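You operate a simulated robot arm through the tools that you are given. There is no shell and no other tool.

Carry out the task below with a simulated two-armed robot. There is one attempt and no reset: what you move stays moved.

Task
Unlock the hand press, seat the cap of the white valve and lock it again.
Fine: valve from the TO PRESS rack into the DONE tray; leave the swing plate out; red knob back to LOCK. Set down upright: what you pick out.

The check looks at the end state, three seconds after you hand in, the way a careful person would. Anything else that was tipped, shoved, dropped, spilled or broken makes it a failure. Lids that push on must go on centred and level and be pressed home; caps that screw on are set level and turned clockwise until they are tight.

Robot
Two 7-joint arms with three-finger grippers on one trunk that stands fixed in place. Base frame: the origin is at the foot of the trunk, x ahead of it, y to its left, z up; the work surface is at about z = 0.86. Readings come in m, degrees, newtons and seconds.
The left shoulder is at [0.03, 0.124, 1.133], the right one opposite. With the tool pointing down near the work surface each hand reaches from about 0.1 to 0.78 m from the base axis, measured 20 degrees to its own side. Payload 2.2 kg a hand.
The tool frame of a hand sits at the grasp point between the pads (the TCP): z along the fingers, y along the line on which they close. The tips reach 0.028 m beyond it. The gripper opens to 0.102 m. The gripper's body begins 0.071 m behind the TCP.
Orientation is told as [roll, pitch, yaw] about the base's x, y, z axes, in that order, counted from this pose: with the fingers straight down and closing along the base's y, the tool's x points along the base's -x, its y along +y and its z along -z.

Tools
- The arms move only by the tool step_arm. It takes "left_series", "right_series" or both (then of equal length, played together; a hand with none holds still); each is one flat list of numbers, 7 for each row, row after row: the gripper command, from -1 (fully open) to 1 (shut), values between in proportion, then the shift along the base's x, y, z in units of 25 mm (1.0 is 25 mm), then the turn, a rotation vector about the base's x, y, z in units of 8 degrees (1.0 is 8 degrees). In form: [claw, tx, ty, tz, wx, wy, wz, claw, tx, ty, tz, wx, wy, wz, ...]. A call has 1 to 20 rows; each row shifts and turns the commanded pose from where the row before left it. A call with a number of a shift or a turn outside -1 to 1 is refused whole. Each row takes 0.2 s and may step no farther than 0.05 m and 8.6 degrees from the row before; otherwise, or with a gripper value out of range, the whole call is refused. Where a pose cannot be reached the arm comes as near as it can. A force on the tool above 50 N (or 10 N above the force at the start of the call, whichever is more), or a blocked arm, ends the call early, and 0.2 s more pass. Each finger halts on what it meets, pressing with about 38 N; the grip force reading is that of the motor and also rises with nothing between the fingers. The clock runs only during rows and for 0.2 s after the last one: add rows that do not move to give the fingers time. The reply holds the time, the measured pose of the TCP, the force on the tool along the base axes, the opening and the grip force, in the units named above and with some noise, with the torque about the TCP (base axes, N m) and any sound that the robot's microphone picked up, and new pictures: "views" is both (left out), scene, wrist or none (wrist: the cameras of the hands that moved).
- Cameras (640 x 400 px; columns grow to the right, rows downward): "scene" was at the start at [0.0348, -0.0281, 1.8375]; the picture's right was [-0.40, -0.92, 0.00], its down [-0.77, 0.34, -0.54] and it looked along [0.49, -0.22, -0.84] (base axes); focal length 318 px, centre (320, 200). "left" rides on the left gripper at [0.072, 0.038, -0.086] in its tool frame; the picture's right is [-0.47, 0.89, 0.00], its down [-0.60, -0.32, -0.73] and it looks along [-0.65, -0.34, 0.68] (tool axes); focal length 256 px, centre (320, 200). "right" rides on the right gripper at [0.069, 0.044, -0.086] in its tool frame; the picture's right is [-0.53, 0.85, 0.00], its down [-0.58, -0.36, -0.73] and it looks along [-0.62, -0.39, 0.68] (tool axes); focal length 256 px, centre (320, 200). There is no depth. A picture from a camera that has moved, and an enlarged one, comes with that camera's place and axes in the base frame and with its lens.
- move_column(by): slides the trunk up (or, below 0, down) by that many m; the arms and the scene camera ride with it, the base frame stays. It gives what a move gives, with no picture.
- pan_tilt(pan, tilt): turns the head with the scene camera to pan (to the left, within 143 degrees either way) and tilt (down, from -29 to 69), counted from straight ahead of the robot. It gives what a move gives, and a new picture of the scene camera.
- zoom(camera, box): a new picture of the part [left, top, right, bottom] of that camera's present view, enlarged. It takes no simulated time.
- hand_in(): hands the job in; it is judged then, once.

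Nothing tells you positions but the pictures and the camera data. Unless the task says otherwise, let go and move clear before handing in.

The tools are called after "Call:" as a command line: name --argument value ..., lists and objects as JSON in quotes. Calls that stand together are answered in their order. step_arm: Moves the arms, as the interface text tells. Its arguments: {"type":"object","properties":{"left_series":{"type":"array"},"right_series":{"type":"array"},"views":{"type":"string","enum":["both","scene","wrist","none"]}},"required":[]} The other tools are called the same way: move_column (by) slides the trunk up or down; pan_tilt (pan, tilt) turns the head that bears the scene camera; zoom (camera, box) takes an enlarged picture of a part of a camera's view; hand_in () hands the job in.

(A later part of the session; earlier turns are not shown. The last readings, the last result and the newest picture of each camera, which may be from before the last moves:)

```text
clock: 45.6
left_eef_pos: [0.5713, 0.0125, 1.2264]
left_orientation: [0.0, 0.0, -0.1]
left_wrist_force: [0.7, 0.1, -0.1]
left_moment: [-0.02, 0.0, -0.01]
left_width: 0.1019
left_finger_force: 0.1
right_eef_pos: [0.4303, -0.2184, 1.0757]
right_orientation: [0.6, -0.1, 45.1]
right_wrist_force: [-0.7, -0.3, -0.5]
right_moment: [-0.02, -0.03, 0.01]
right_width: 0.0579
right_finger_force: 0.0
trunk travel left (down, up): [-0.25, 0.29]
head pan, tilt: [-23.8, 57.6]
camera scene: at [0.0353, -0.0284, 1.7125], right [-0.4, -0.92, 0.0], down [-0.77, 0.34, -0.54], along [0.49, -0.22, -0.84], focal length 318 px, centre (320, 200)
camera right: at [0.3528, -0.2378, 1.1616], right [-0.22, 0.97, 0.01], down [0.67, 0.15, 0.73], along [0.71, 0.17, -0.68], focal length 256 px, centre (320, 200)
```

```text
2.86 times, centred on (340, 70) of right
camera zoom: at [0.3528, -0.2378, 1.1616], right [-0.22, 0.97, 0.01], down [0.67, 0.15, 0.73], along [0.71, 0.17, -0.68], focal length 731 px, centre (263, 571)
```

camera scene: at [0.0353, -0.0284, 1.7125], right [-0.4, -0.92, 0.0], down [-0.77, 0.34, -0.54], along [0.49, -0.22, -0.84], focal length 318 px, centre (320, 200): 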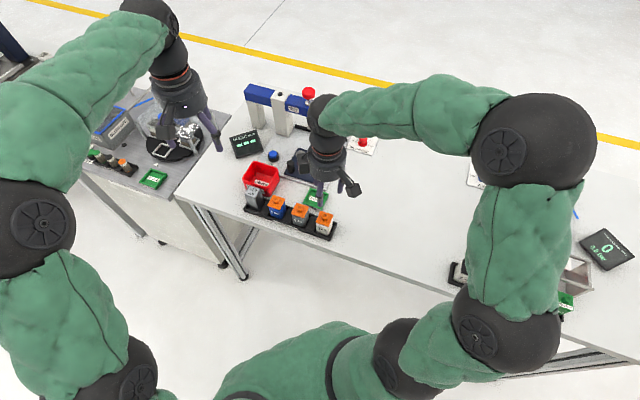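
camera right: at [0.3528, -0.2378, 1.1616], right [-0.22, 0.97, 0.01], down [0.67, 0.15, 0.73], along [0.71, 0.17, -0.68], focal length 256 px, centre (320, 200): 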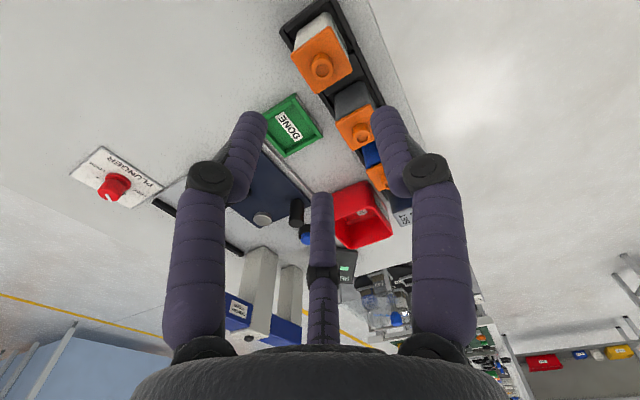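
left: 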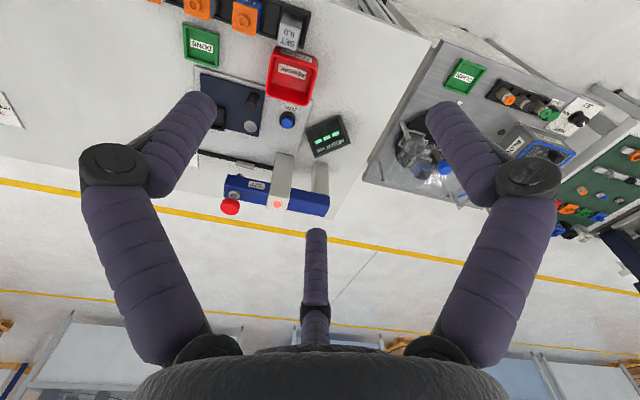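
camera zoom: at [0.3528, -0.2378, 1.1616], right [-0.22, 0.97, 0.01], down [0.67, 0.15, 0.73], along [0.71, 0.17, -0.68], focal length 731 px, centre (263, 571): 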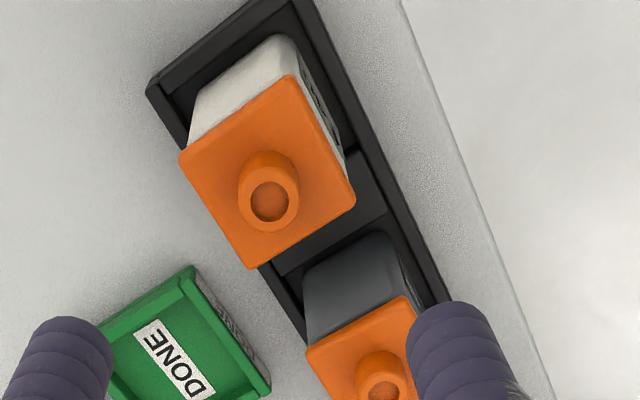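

I put the valve centre at about (0.431, -0.216). I'll nudge over it, lower until the tips are just above cap height, and check the clearances.

Call:
step_arm --right_series '[-0.14, 0.02, 0.09, -0.9, -0.053, -0.053, 0, -0.14, 0, 0, -0.9, 0, 0, 0, -0.14, 0, 0, -0.9, 0, 0, 0, -0.14, 0, 0, -0.9, 0, 0, 0, -0.14, 0, 0, 0, 0, 0, 0]' --views "wrist"

Call:
zoom --camera "right" --box '[220, 40, 440, 200]'

Call:
zoom --camera "scene" --box '[270, 150, 370, 250]'

```text
clock: 46.8
left_eef_pos: [0.5684, 0.0132, 1.2264]
left_orientation: [0.0, 0.1, 0.0]
left_wrist_force: [0.6, 0.6, -0.1]
left_moment: [-0.01, 0.02, 0.0]
left_width: 0.102
left_finger_force: 0.1
right_eef_pos: [0.4296, -0.2151, 0.986]
right_orientation: [-0.1, -0.2, 45.0]
right_wrist_force: [0.3, 0.1, 0.7]
right_moment: [0.02, 0.02, 0.0]
right_width: 0.0581
right_finger_force: 0.0
trunk travel left (down, up): [-0.25, 0.29]
head pan, tilt: [-23.8, 57.6]
camera right: at [0.3511, -0.2334, 1.0707], right [-0.22, 0.98, 0.0], down [0.66, 0.15, 0.73], along [0.71, 0.16, -0.68], focal length 256 px, centre (320, 200)
```

right: 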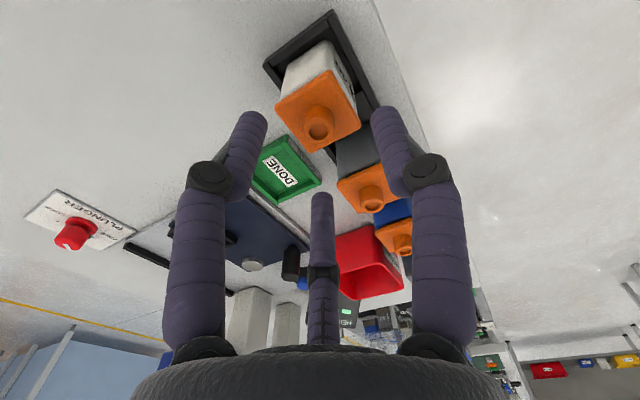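

```text
2.50 times, centred on (330, 120) of right
camera zoom: at [0.3511, -0.2334, 1.0707], right [-0.22, 0.98, 0.0], down [0.66, 0.15, 0.73], along [0.71, 0.16, -0.68], focal length 640 px, centre (295, 400)
```

zoom: 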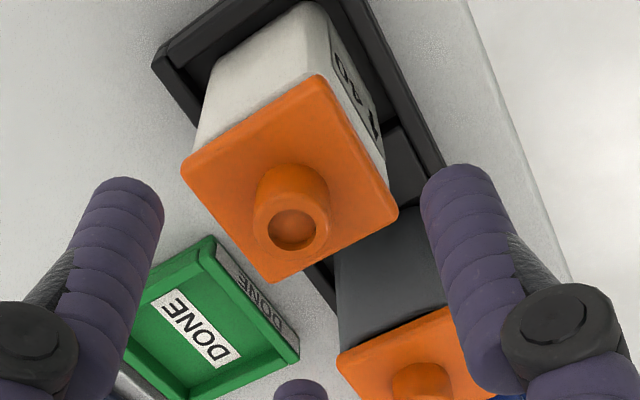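

```text
4.00 times, centred on (320, 200) of scene
camera zoom: at [0.0345, -0.0279, 1.7126], right [-0.4, -0.92, 0.0], down [-0.77, 0.34, -0.54], along [0.49, -0.22, -0.84], focal length 1274 px, centre (320, 200)
```

zoom: 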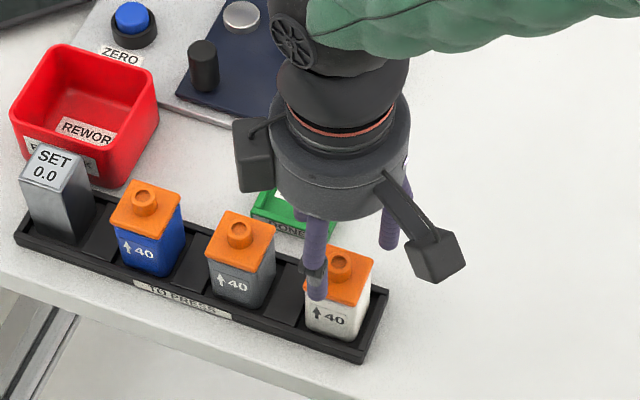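

The hand is aligned within about 1 mm, so I'll lower the fingers around the valve body.

Call:
step_arm --right_series '[-0.14, 0, 0, -0.7, 0, 0, 0, -0.14, 0, 0, -0.7, 0, 0, 0, -0.14, 0, 0, -0.7, 0, 0, 0, -0.14, 0, 0, -0.7, 0, 0, 0, -0.14, 0, 0, 0, 0, 0, 0]' --views "wrist"

Call:
zoom --camera "right" --box '[220, 60, 440, 220]'

Call:
zoom --camera "scene" --box '[290, 180, 360, 250]'

```text
clock: 48.0
left_eef_pos: [0.5694, 0.0116, 1.2278]
left_orientation: [0.1, 0.0, 0.0]
left_wrist_force: [-0.4, 0.4, -1.2]
left_moment: [0.03, -0.03, -0.01]
left_width: 0.1019
left_finger_force: 0.1
right_eef_pos: [0.431, -0.2149, 0.9167]
right_orientation: [0.0, -0.2, 45.1]
right_wrist_force: [0.5, -1.0, -0.6]
right_moment: [0.0, 0.01, 0.0]
right_width: 0.0582
right_finger_force: 0.1
trunk travel left (down, up): [-0.25, 0.29]
head pan, tilt: [-23.8, 57.6]
camera right: at [0.3528, -0.2345, 1.0012], right [-0.22, 0.98, 0.0], down [0.66, 0.15, 0.73], along [0.71, 0.16, -0.68], focal length 256 px, centre (320, 200)
```

right: 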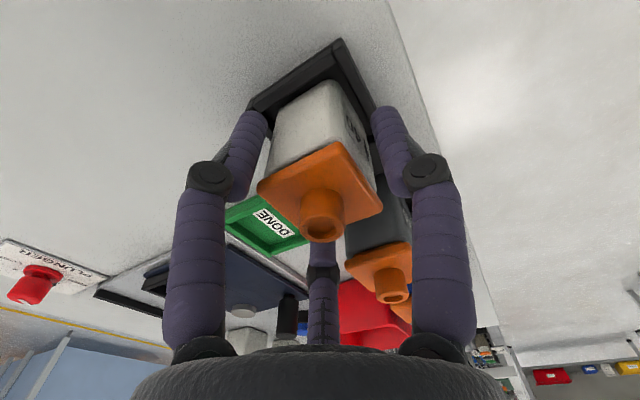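

```text
2.50 times, centred on (330, 140) of right
camera zoom: at [0.3528, -0.2345, 1.0012], right [-0.22, 0.98, 0.0], down [0.66, 0.15, 0.73], along [0.71, 0.16, -0.68], focal length 640 px, centre (295, 350)
```

zoom: 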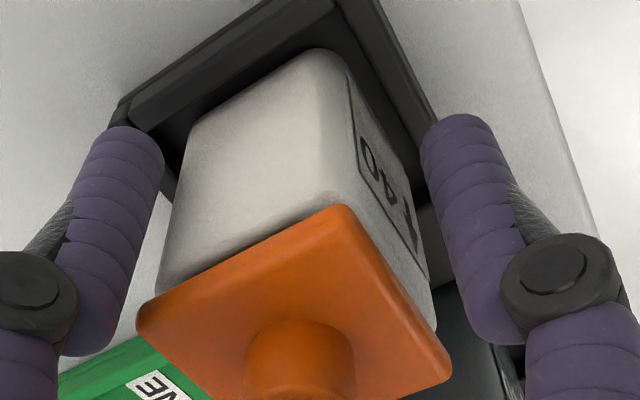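

```text
5.71 times, centred on (325, 215) of scene
camera zoom: at [0.0345, -0.028, 1.7126], right [-0.4, -0.92, 0.0], down [-0.77, 0.34, -0.54], along [0.49, -0.22, -0.84], focal length 1820 px, centre (291, 114)
```

zoom: 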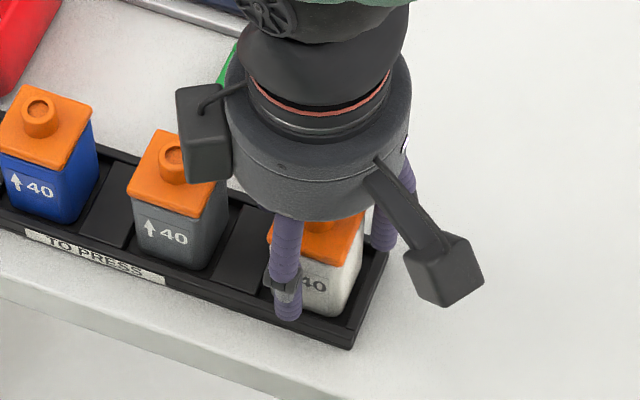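

The fingers are around the body with their tips below the cap. I'll close slowly and watch the width and force.

Call:
step_arm --right_series '[0.05, 0, 0, 0, 0, 0, 0, 0.15, 0, 0, 0, 0, 0, 0, 0.25, 0, 0, 0, 0, 0, 0, 0.35, 0, 0, 0, 0, 0, 0, 0.45, 0, 0, 0, 0, 0, 0, 0.45, 0, 0, 0, 0, 0, 0]' --views "wrist"

Call:
zoom --camera "right" --box '[220, 60, 440, 220]'

Call:
zoom --camera "scene" --box '[290, 180, 360, 250]'

```text
clock: 49.4
left_eef_pos: [0.5699, 0.0121, 1.2265]
left_orientation: [0.0, 0.0, 0.0]
left_wrist_force: [0.3, 0.2, 0.4]
left_moment: [0.03, 0.0, 0.02]
left_width: 0.1021
left_finger_force: 0.1
right_eef_pos: [0.4317, -0.2155, 0.9178]
right_orientation: [0.0, 0.0, 45.1]
right_wrist_force: [0.1, -0.7, 0.5]
right_moment: [0.01, 0.07, 0.0]
right_width: 0.047
right_finger_force: 38.3
trunk travel left (down, up): [-0.25, 0.29]
head pan, tilt: [-23.8, 57.6]
camera right: at [0.353, -0.2344, 1.0014], right [-0.22, 0.98, 0.0], down [0.66, 0.15, 0.73], along [0.71, 0.16, -0.68], focal length 256 px, centre (320, 200)
```

right: 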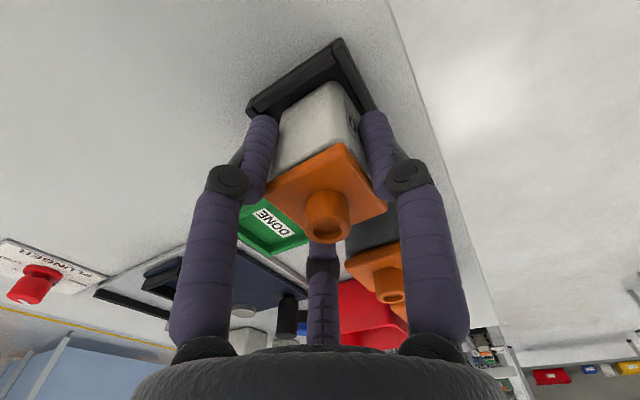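

```text
2.50 times, centred on (330, 140) of right
camera zoom: at [0.353, -0.2344, 1.0014], right [-0.22, 0.98, 0.0], down [0.66, 0.15, 0.73], along [0.71, 0.16, -0.68], focal length 640 px, centre (295, 350)
```

zoom: 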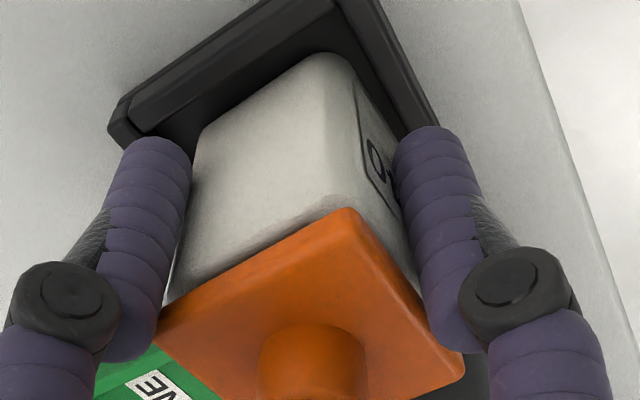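

```text
5.71 times, centred on (325, 215) of scene
camera zoom: at [0.0348, -0.028, 1.7125], right [-0.4, -0.92, 0.0], down [-0.77, 0.34, -0.54], along [0.49, -0.22, -0.84], focal length 1820 px, centre (291, 114)
```

zoom: 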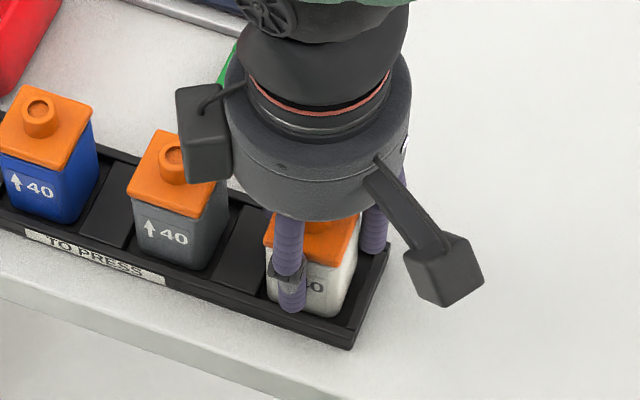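

The fingers stopped at 0.047 m with 38 N and almost no net force on the wrist. I'll lift 8 mm and check that body and cap rise together.

Call:
step_arm --right_series '[0.6, 0, 0, 0, 0, 0, 0, 0.6, 0, 0, 0.16, 0, 0, 0, 0.6, 0, 0, 0.16, 0, 0, 0, 0.6, 0, 0, 0, 0, 0, 0]' --views "wrist"

Call:
zoom --camera "right" --box '[220, 60, 440, 220]'

Call:
zoom --camera "scene" --box '[290, 180, 360, 250]'

```text
clock: 50.4
left_eef_pos: [0.5693, 0.0132, 1.2258]
left_orientation: [0.0, 0.1, -0.1]
left_wrist_force: [0.6, -0.3, -1.1]
left_moment: [0.01, 0.01, -0.01]
left_width: 0.102
left_finger_force: 0.0
right_eef_pos: [0.4301, -0.2142, 0.9261]
right_orientation: [0.0, -0.1, 45.2]
right_wrist_force: [0.2, 0.5, -0.1]
right_moment: [-0.01, 0.0, -0.01]
right_width: 0.0463
right_finger_force: 38.3
trunk travel left (down, up): [-0.25, 0.29]
head pan, tilt: [-23.8, 57.6]
camera right: at [0.3526, -0.2339, 1.0104], right [-0.22, 0.97, 0.0], down [0.66, 0.15, 0.73], along [0.71, 0.16, -0.68], focal length 256 px, centre (320, 200)
```

right: 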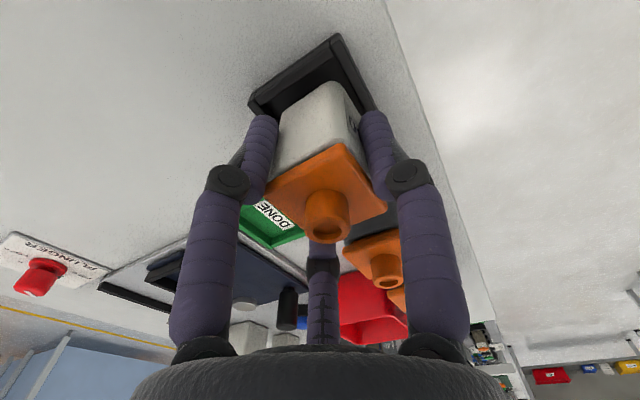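

```text
2.50 times, centred on (330, 140) of right
camera zoom: at [0.3526, -0.2339, 1.0104], right [-0.22, 0.97, 0.0], down [0.66, 0.15, 0.73], along [0.71, 0.16, -0.68], focal length 640 px, centre (295, 350)
```

zoom: 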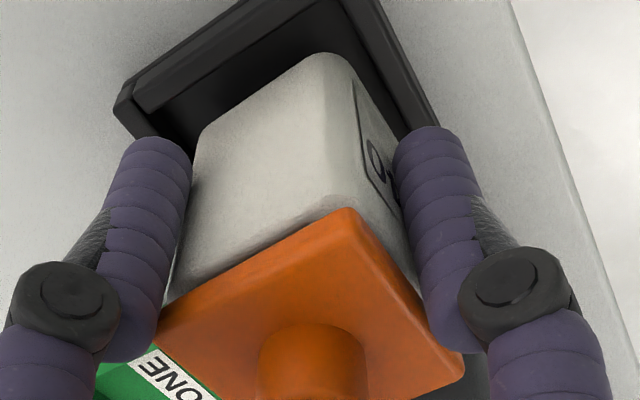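

```text
5.71 times, centred on (325, 215) of scene
camera zoom: at [0.035, -0.0281, 1.7125], right [-0.4, -0.92, 0.0], down [-0.77, 0.34, -0.54], along [0.49, -0.22, -0.84], focal length 1820 px, centre (291, 114)
```

zoom: 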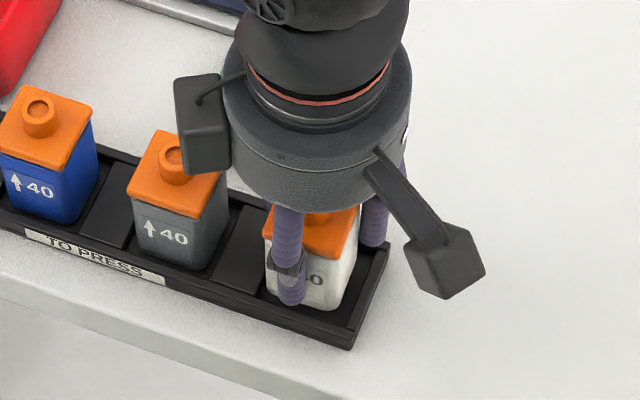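

Body and cap came up together. I'll raise to carry height and take a close look at the valve's position in the hand.

Call:
step_arm --right_series '[0.6, 0, 0, 0.5, 0, 0, 0, 0.6, 0, 0, 0.8, 0, 0, 0, 0.6, 0, 0, 0.9, 0, 0, 0, 0.6, 0, 0, 0.9, 0, 0, 0, 0.6, 0, 0, 0.9, 0, 0, 0, 0.6, 0, 0, 0, 0, 0, 0]' --views "both"

Call:
zoom --camera "right" --box '[240, 60, 420, 260]'

Call:
zoom --camera "scene" --box '[250, 80, 370, 240]'

```text
clock: 51.8
left_eef_pos: [0.5705, 0.0122, 1.2256]
left_orientation: [0.0, 0.0, 0.0]
left_wrist_force: [0.7, 0.3, -0.1]
left_moment: [-0.01, 0.01, -0.01]
left_width: 0.1019
left_finger_force: 0.0
right_eef_pos: [0.4306, -0.2147, 1.0254]
right_orientation: [0.0, -0.1, 45.1]
right_wrist_force: [0.0, 0.6, -0.7]
right_moment: [-0.01, -0.01, -0.02]
right_width: 0.0468
right_finger_force: 37.9
trunk travel left (down, up): [-0.25, 0.29]
head pan, tilt: [-23.8, 57.6]
camera scene: at [0.0353, -0.0281, 1.7125], right [-0.4, -0.92, 0.0], down [-0.77, 0.34, -0.54], along [0.49, -0.22, -0.84], focal length 318 px, centre (320, 200)
camera right: at [0.3523, -0.233, 1.1097], right [-0.22, 0.98, 0.0], down [0.66, 0.15, 0.73], along [0.71, 0.16, -0.68], focal length 256 px, centre (320, 200)
```

scene: 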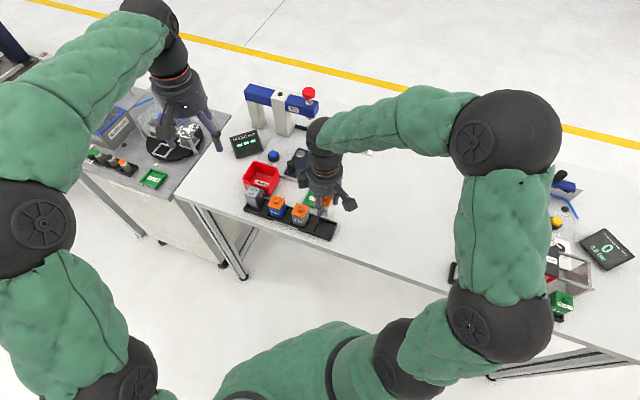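
right: 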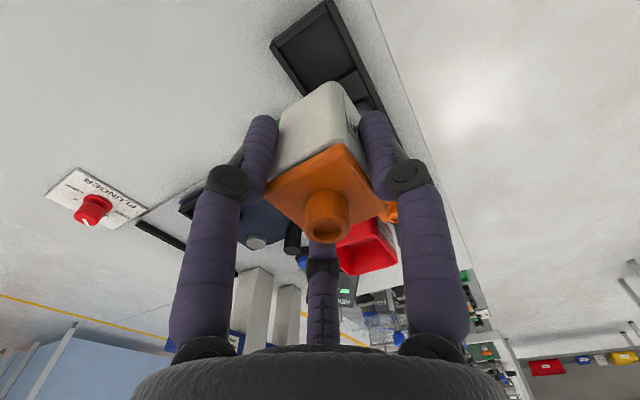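

```text
2.00 times, centred on (330, 160) of right
camera zoom: at [0.3523, -0.233, 1.1097], right [-0.22, 0.98, 0.0], down [0.66, 0.15, 0.73], along [0.71, 0.16, -0.68], focal length 512 px, centre (300, 280)
```

zoom: 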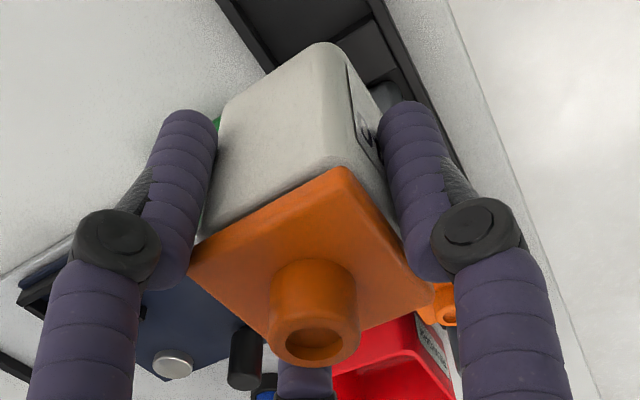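

```text
2.50 times, centred on (310, 160) of scene
camera zoom: at [0.0353, -0.0281, 1.7125], right [-0.4, -0.92, 0.0], down [-0.77, 0.34, -0.54], along [0.49, -0.22, -0.84], focal length 796 px, centre (345, 300)
```

zoom: 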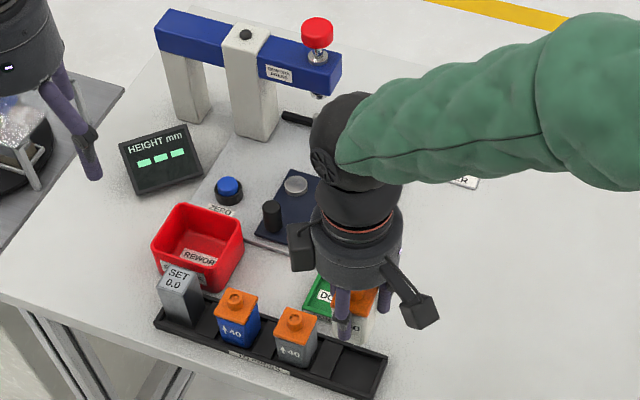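

The valve is held upright with its cap on. I'll carry it over the nest, at about (0.649, -0.319), staying at safe height, and re-measure the nest from there.

Call:
step_arm --right_series '[0.6, 0.6, -0.29, 0.2, 0, 0, 0, 0.6, 0.97, -0.464, 0.2, 0, 0, 0, 0.6, 0.97, -0.464, 0.2, 0, 0, 0, 0.6, 0.97, -0.464, 0.2, 0, 0, 0, 0.6, 0.97, -0.464, 0.2, 0, 0, 0, 0.6, 0.97, -0.464, 0.2, 0, 0, 0, 0.6, 0.97, -0.464, 0.2, 0, 0, 0, 0.6, 0.6, -0.29, 0, 0, 0, 0, 0.6, 0, 0, 0, 0, 0, 0]' --views "both"

Call:
zoom --camera "right" --box '[220, 0, 420, 150]'

Call:
zoom --camera "scene" --box '[270, 100, 370, 200]'

```text
clock: 53.8
left_eef_pos: [0.5695, 0.0126, 1.2275]
left_orientation: [-0.1, 0.0, 0.0]
left_wrist_force: [0.0, 0.1, 0.4]
left_moment: [-0.01, 0.02, 0.01]
left_width: 0.1019
left_finger_force: 0.0
right_eef_pos: [0.6068, -0.3001, 1.0603]
right_orientation: [0.0, -0.1, 45.1]
right_wrist_force: [0.3, 0.1, -1.4]
right_moment: [0.01, 0.02, 0.03]
right_width: 0.0467
right_finger_force: 37.8
trunk travel left (down, up): [-0.25, 0.29]
head pan, tilt: [-23.8, 57.6]
camera scene: at [0.0346, -0.028, 1.7126], right [-0.4, -0.92, 0.0], down [-0.77, 0.34, -0.54], along [0.49, -0.22, -0.84], focal length 318 px, centre (320, 200)
camera right: at [0.5283, -0.3185, 1.1451], right [-0.22, 0.98, 0.0], down [0.66, 0.15, 0.73], along [0.71, 0.16, -0.68], focal length 256 px, centre (320, 200)
```

scene: 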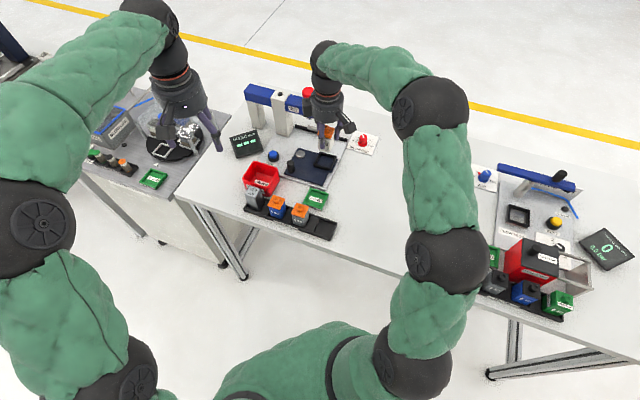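
right: 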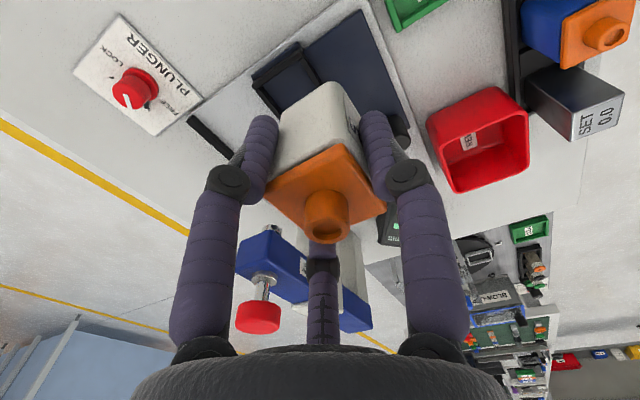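

```text
2.67 times, centred on (320, 75) of right
camera zoom: at [0.5283, -0.3185, 1.1451], right [-0.22, 0.98, 0.0], down [0.66, 0.15, 0.73], along [0.71, 0.16, -0.68], focal length 683 px, centre (320, 533)
```

zoom: 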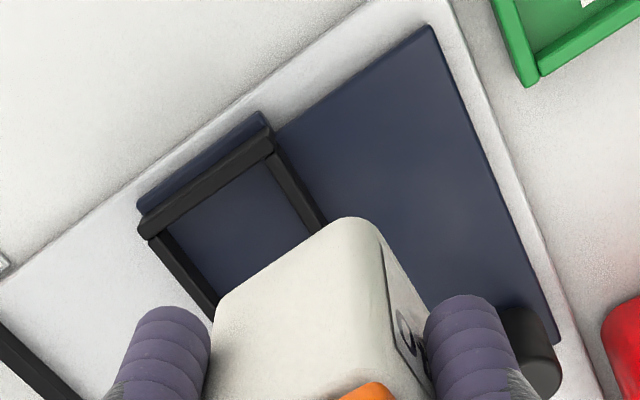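

```text
4.00 times, centred on (320, 150) of scene
camera zoom: at [0.0346, -0.028, 1.7126], right [-0.4, -0.92, 0.0], down [-0.77, 0.34, -0.54], along [0.49, -0.22, -0.84], focal length 1274 px, centre (320, 400)
```

zoom: 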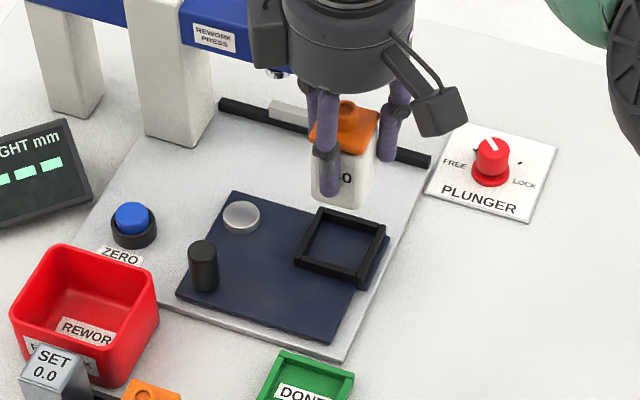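

Call:
zoom --camera "scene" --box '[305, 145, 345, 175]'

Call:
zoom --camera "scene" --box '[270, 130, 350, 195]'

```text
13.33 times, centred on (325, 160) of scene
camera zoom: at [0.0346, -0.028, 1.7126], right [-0.4, -0.92, 0.0], down [-0.77, 0.34, -0.54], along [0.49, -0.22, -0.84], focal length 4246 px, centre (253, 733)
```

zoom: 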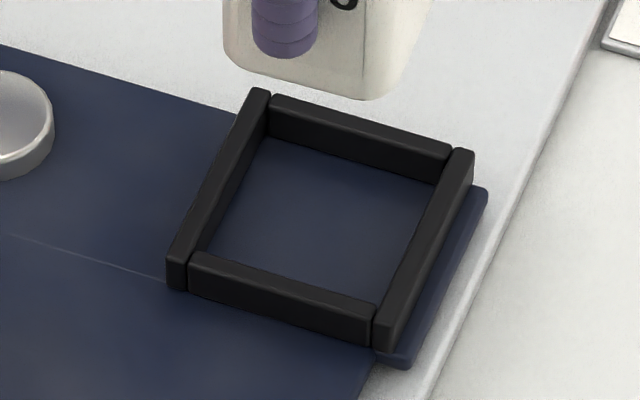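

```text
6.15 times, centred on (310, 162) of scene
camera zoom: at [0.0346, -0.028, 1.7126], right [-0.4, -0.92, 0.0], down [-0.77, 0.34, -0.54], along [0.49, -0.22, -0.84], focal length 1960 px, centre (382, 431)
```

zoom: 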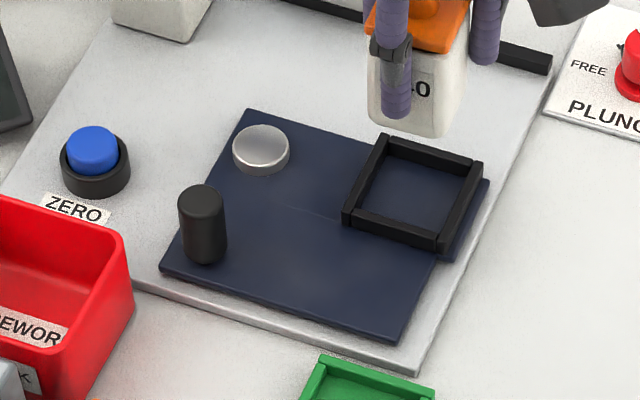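

Call:
zoom --camera "right" --box '[255, 25, 325, 85]'

Call:
zoom --camera "right" --box '[250, 20, 350, 120]'

```text
6.67 times, centred on (290, 55) of right
camera zoom: at [0.5283, -0.3185, 1.1451], right [-0.22, 0.98, 0.0], down [0.66, 0.15, 0.73], along [0.71, 0.16, -0.68], focal length 1707 px, centre (520, 1167)
```

zoom: 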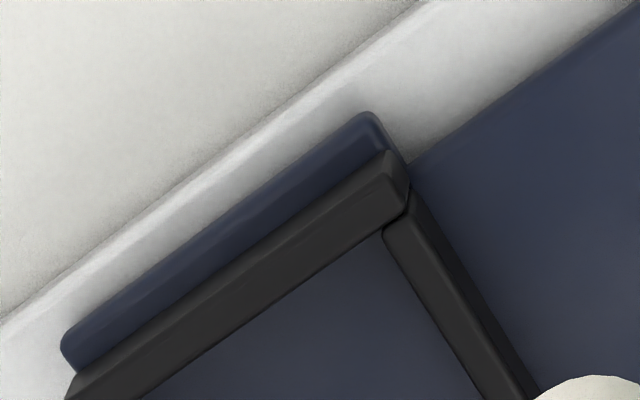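

```text
4.00 times, centred on (300, 70) of right
camera zoom: at [0.5283, -0.3185, 1.1451], right [-0.22, 0.98, 0.0], down [0.66, 0.15, 0.73], along [0.71, 0.16, -0.68], focal length 1024 px, centre (400, 720)
```

zoom: 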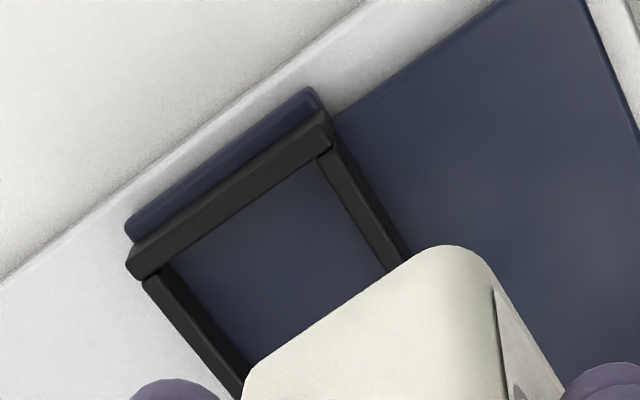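

Call:
zoom --camera "scene" --box '[312, 122, 348, 152]'

Call:
zoom --camera "scene" --box '[308, 148, 346, 174]'

```text
13.33 times, centred on (330, 137) of scene
camera zoom: at [0.0346, -0.028, 1.7126], right [-0.4, -0.92, 0.0], down [-0.77, 0.34, -0.54], along [0.49, -0.22, -0.84], focal length 4246 px, centre (187, 1040)
```

zoom: 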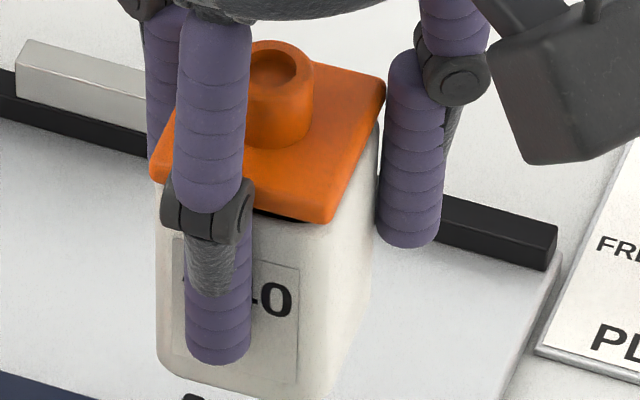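

```text
15.38 times, centred on (327, 161) of scene
camera zoom: at [0.0346, -0.028, 1.7126], right [-0.4, -0.92, 0.0], down [-0.77, 0.34, -0.54], along [0.49, -0.22, -0.84], focal length 4899 px, centre (212, 800)
```

zoom: 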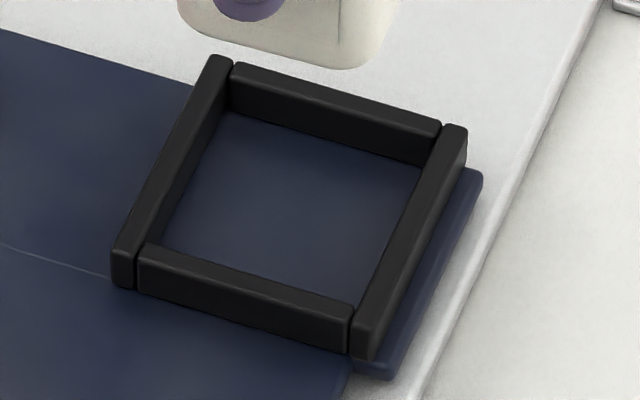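

The nest is aligned at -45°, centred at about (0.651, -0.3186), with an inner opening near 0.047 m. The valve is about 0.038 m square and sits roughly 3° rotated in the hand, so I'll correct the yaw, move over the nest and lower to just above the frame.

Call:
step_arm --right_series '[0.6, 0.62, -0.273, 0, 0, 0, -0.12, 0.6, 0.62, -0.273, 0, 0, 0, -0.12, 0.6, 0.62, -0.273, 0, 0, 0, -0.1, 0.6, 0, 0, -0.7, 0, 0, 0, 0.6, 0, 0, -0.8, 0, 0, 0, 0.6, 0, 0, -0.8, 0, 0, 0, 0.6, 0, 0, -0.8, 0, 0, 0, 0.6, 0, 0, -0.8, 0, 0, 0, 0.6, 0, 0, -0.3, 0, 0, 0, 0.6, 0, 0, 0, 0, 0, 0]' --views "both"

Call:
zoom --camera "scene" --box '[305, 135, 350, 175]'

Call:
zoom --camera "right" --box '[240, 40, 420, 180]'

```text
clock: 56.0
left_eef_pos: [0.5707, 0.0126, 1.2265]
left_orientation: [0.0, 0.0, 0.0]
left_wrist_force: [-0.4, 0.1, 0.4]
left_moment: [0.0, 0.04, -0.03]
left_width: 0.1021
left_finger_force: 0.1
right_eef_pos: [0.6518, -0.3206, 0.9554]
right_orientation: [0.1, -0.1, 42.3]
right_wrist_force: [0.1, -0.3, -1.2]
right_moment: [-0.01, 0.0, 0.02]
right_width: 0.0465
right_finger_force: 38.1
trunk travel left (down, up): [-0.25, 0.29]
head pan, tilt: [-23.8, 57.6]
camera scene: at [0.035, -0.0281, 1.7125], right [-0.4, -0.92, 0.0], down [-0.77, 0.34, -0.54], along [0.49, -0.22, -0.84], focal length 318 px, centre (320, 200)
camera right: at [0.5734, -0.3342, 1.038], right [-0.18, 0.98, 0.0], down [0.67, 0.12, 0.73], along [0.72, 0.13, -0.68], focal length 256 px, centre (320, 200)
```

scene: 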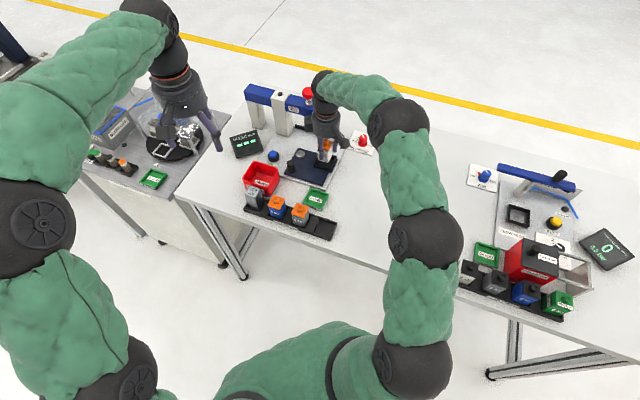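
right: 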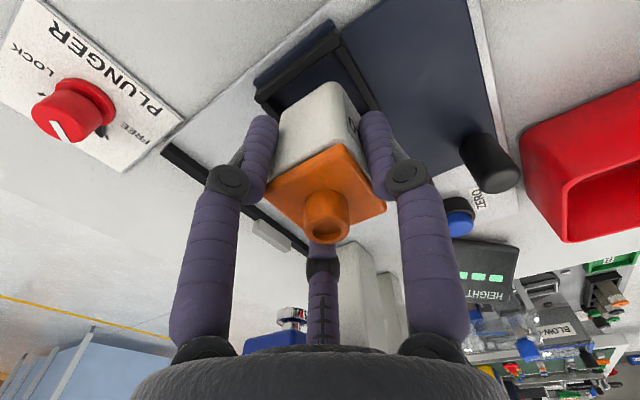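

```text
10.00 times, centred on (328, 155) of scene
camera zoom: at [0.035, -0.0281, 1.7125], right [-0.4, -0.92, 0.0], down [-0.77, 0.34, -0.54], along [0.49, -0.22, -0.84], focal length 3184 px, centre (245, 650)
```

zoom: 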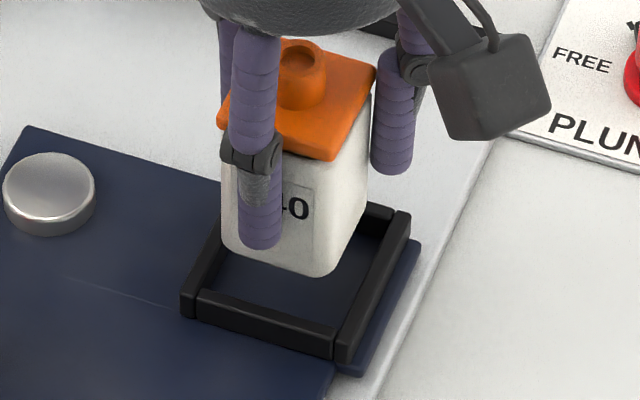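

```text
2.86 times, centred on (330, 110) of right
camera zoom: at [0.5734, -0.3342, 1.038], right [-0.18, 0.98, 0.0], down [0.67, 0.12, 0.73], along [0.72, 0.13, -0.68], focal length 731 px, centre (291, 457)
```

zoom: 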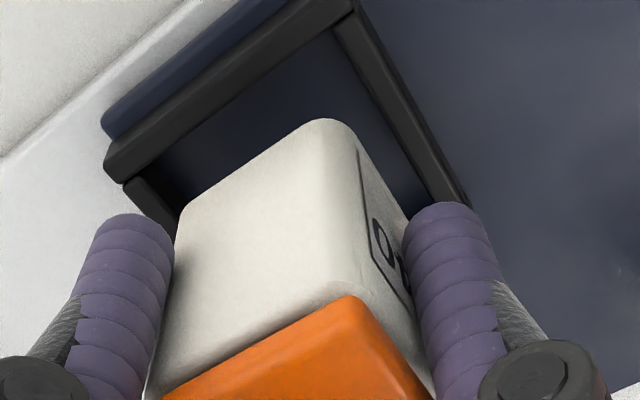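

The valve is over the opening with about 4 mm clearance per side. I'll nudge 2 mm toward the nest centre and lower it gently.

Call:
step_arm --right_series '[0.6, 0.05, -0.06, 0, 0, 0, 0, 0.6, 0, 0, -0.3, 0, 0, 0, 0.6, 0, 0, -0.3, 0, 0, 0, 0.6, 0, 0, -0.3, 0, 0, 0, 0.6, 0, 0, -0.2, 0, 0, 0, 0.6, 0, 0, 0, 0, 0, 0]' --views "wrist"

Call:
zoom --camera "scene" --box '[305, 135, 350, 175]'

Call:
zoom --camera "right" --box '[240, 40, 420, 180]'

```text
clock: 57.4
left_eef_pos: [0.5701, 0.0134, 1.226]
left_orientation: [0.1, 0.0, 0.1]
left_wrist_force: [-1.2, -0.7, -0.7]
left_moment: [0.01, 0.03, 0.05]
left_width: 0.102
left_finger_force: 0.1
right_eef_pos: [0.6544, -0.321, 0.9282]
right_orientation: [0.1, 0.0, 42.5]
right_wrist_force: [0.3, 0.1, -1.8]
right_moment: [0.0, 0.0, 0.0]
right_width: 0.0466
right_finger_force: 38.1
trunk travel left (down, up): [-0.25, 0.29]
head pan, tilt: [-23.8, 57.6]
camera right: at [0.5746, -0.3361, 1.0122], right [-0.18, 0.98, 0.0], down [0.67, 0.12, 0.73], along [0.72, 0.13, -0.68], focal length 256 px, centre (320, 200)
```

right: 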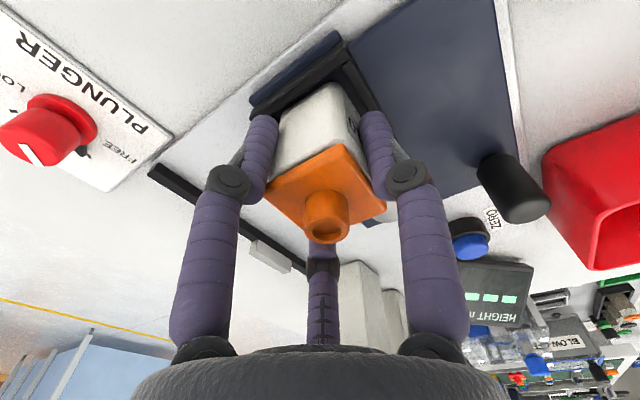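

```text
10.00 times, centred on (328, 155) of scene
camera zoom: at [0.035, -0.0281, 1.7125], right [-0.4, -0.92, 0.0], down [-0.77, 0.34, -0.54], along [0.49, -0.22, -0.84], focal length 3184 px, centre (245, 650)
```

zoom: 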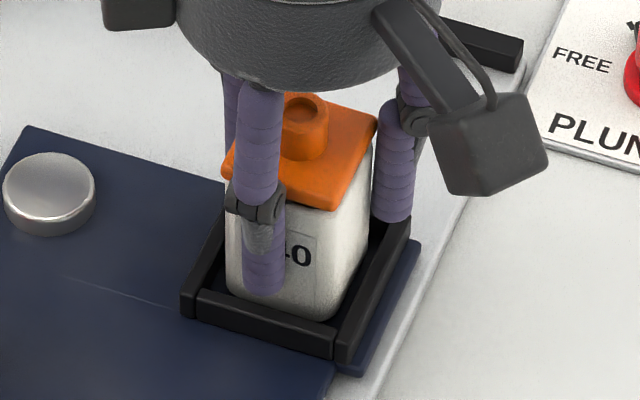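

```text
2.86 times, centred on (330, 110) of right
camera zoom: at [0.5746, -0.3361, 1.0122], right [-0.18, 0.98, 0.0], down [0.67, 0.12, 0.73], along [0.72, 0.13, -0.68], focal length 731 px, centre (291, 457)
```

zoom: 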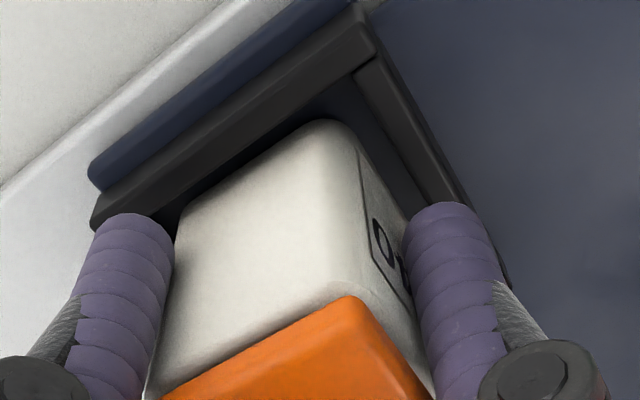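

Call:
step_arm --right_series '[0.6, -0.08, -0.04, 0, 0, 0, 0, 0.6, 0, 0, -0.1, 0, 0, 0, 0.6, 0, 0, -0.1, 0, 0, 0, 0.6, 0, 0, 0, 0, 0, 0]' --views "none"

Call:
zoom --camera "scene" --box '[305, 135, 350, 175]'

```text
clock: 58.4
left_eef_pos: [0.5679, 0.0133, 1.2268]
left_orientation: [0.1, 0.0, 0.0]
left_wrist_force: [0.6, 0.3, 1.1]
left_moment: [0.02, -0.04, 0.0]
left_width: 0.1019
left_finger_force: 0.0
right_eef_pos: [0.6536, -0.3229, 0.9267]
right_orientation: [-0.4, -0.3, 42.4]
right_wrist_force: [-1.8, -1.4, 20.8]
right_moment: [0.1, 0.58, -0.02]
right_width: 0.0466
right_finger_force: 37.4
trunk travel left (down, up): [-0.25, 0.29]
head pan, tilt: [-23.8, 57.6]
```

```text
10.00 times, centred on (328, 155) of scene
camera zoom: at [0.0325, -0.0273, 1.7128], right [-0.4, -0.92, 0.0], down [-0.77, 0.34, -0.54], along [0.49, -0.22, -0.84], focal length 3184 px, centre (245, 650)
```

zoom: 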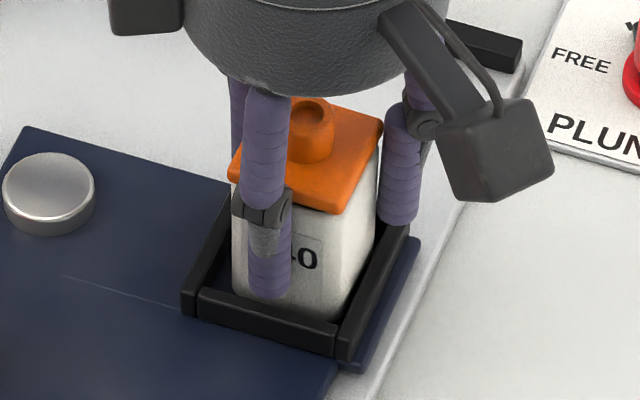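

The valve has touched the nest floor, with about 20 N on it. I'll ease the pressure, release and lift clear.

Call:
step_arm --right_series '[0.6, 0, 0, 0.06, 0, 0, 0, 0.4, 0, 0, 0, 0, 0, 0, 0.1, 0, 0, 0, 0, 0, 0, -0.1, 0, 0, 0, 0, 0, 0, -0.16, 0, 0, 0, 0, 0, 0, -0.16, 0, 0, 0, 0, 0, 0]' --views "wrist"

Call:
zoom --camera "scene" --box '[305, 135, 350, 175]'

Call:
zoom --camera "right" --box '[240, 40, 420, 180]'

```text
clock: 59.8
left_eef_pos: [0.5708, 0.0127, 1.2256]
left_orientation: [-0.1, 0.0, 0.0]
left_wrist_force: [1.1, 0.2, -0.7]
left_moment: [-0.02, 0.0, 0.02]
left_width: 0.1021
left_finger_force: 0.0
right_eef_pos: [0.6521, -0.3214, 0.9252]
right_orientation: [0.1, 0.0, 42.5]
right_wrist_force: [0.1, 0.3, -0.4]
right_moment: [0.01, 0.01, 0.01]
right_width: 0.0593
right_finger_force: 0.1
trunk travel left (down, up): [-0.25, 0.29]
head pan, tilt: [-23.8, 57.6]
camera right: at [0.5722, -0.3369, 1.0088], right [-0.18, 0.98, 0.0], down [0.67, 0.12, 0.73], along [0.72, 0.13, -0.68], focal length 256 px, centre (320, 200)
```

right: 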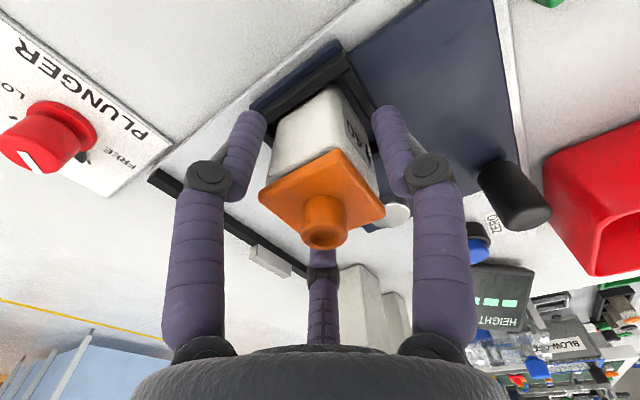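

```text
10.00 times, centred on (328, 155) of scene
camera zoom: at [0.0349, -0.0281, 1.7125], right [-0.4, -0.92, 0.0], down [-0.77, 0.34, -0.54], along [0.49, -0.22, -0.84], focal length 3184 px, centre (245, 650)
```

zoom: 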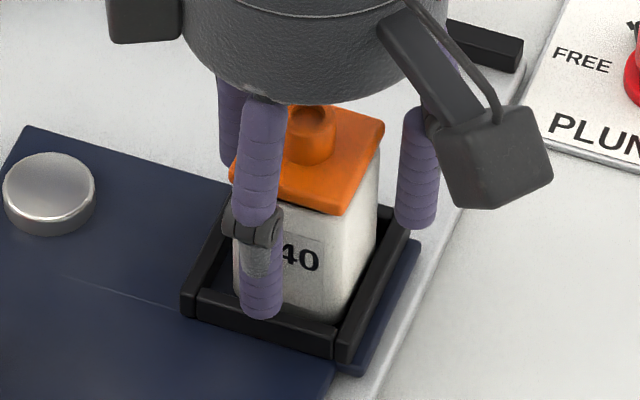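

```text
2.86 times, centred on (330, 110) of right
camera zoom: at [0.5722, -0.3369, 1.0088], right [-0.18, 0.98, 0.0], down [0.67, 0.12, 0.73], along [0.72, 0.13, -0.68], focal length 731 px, centre (291, 457)
```

zoom: 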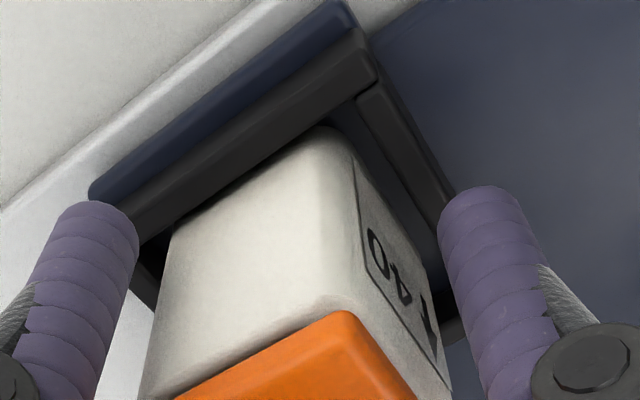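

The valve is standing in the nest. I'll lift straight up, clear of the cap.

Call:
step_arm --right_series '[-0.16, 0, 0, 0.5, 0, 0, 0, -0.16, 0, 0, 0.7, 0, 0, 0, -0.16, 0, 0, 0.9, 0, 0, 0, -0.16, 0, 0, 0.9, 0, 0, 0, -0.16, 0, 0, 0.9, 0, 0, 0, -0.16, 0, 0, 0.9, 0, 0, 0, -0.16, 0, 0, 0, 0, 0, 0]' --views "wrist"

Call:
zoom --camera "scene" --box '[265, 85, 355, 185]'

Call:
zoom --camera "right" --box '[220, 0, 420, 150]'

```text
clock: 61.4
left_eef_pos: [0.5694, 0.0115, 1.2262]
left_orientation: [0.0, 0.0, 0.0]
left_wrist_force: [0.1, 0.6, -0.1]
left_moment: [-0.02, -0.01, -0.03]
left_width: 0.102
left_finger_force: 0.1
right_eef_pos: [0.6515, -0.3222, 1.0446]
right_orientation: [0.1, -0.1, 42.4]
right_wrist_force: [-0.5, -0.1, -0.5]
right_moment: [-0.02, 0.0, 0.02]
right_width: 0.0592
right_finger_force: 0.0
trunk travel left (down, up): [-0.25, 0.29]
head pan, tilt: [-23.8, 57.6]
camera right: at [0.5722, -0.3369, 1.1287], right [-0.18, 0.98, 0.0], down [0.67, 0.12, 0.73], along [0.72, 0.13, -0.68], focal length 256 px, centre (320, 200)
```

right: 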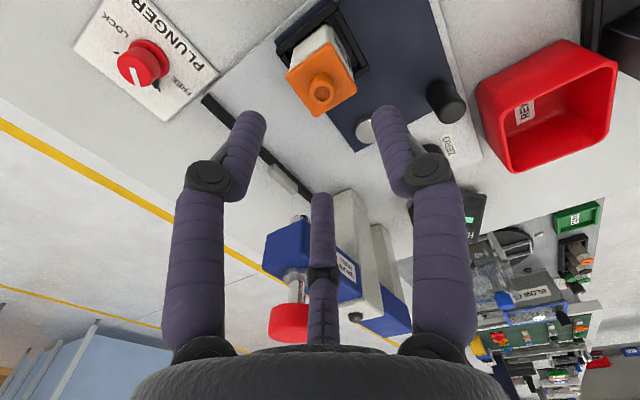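

```text
4.00 times, centred on (310, 135) of scene
camera zoom: at [0.0353, -0.0282, 1.7125], right [-0.4, -0.92, 0.0], down [-0.77, 0.34, -0.54], along [0.49, -0.22, -0.84], focal length 1274 px, centre (360, 460)
```

zoom: 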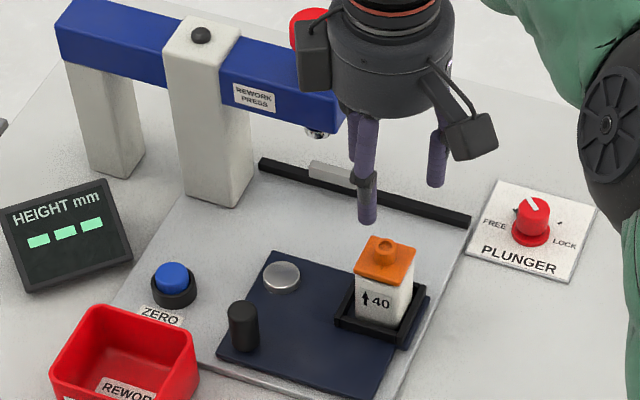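

```text
2.67 times, centred on (320, 75) of right
camera zoom: at [0.5722, -0.3369, 1.1287], right [-0.18, 0.98, 0.0], down [0.67, 0.12, 0.73], along [0.72, 0.13, -0.68], focal length 683 px, centre (320, 533)
```

zoom: 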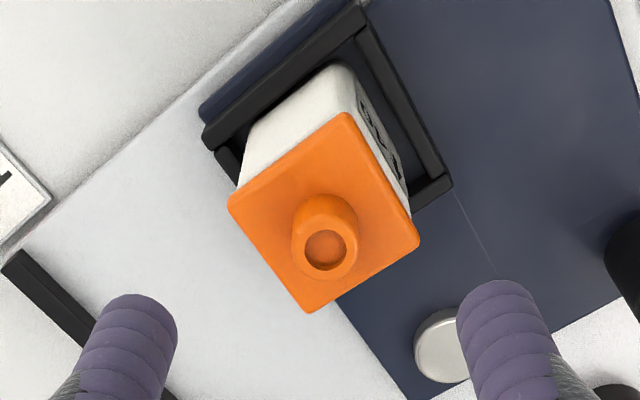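

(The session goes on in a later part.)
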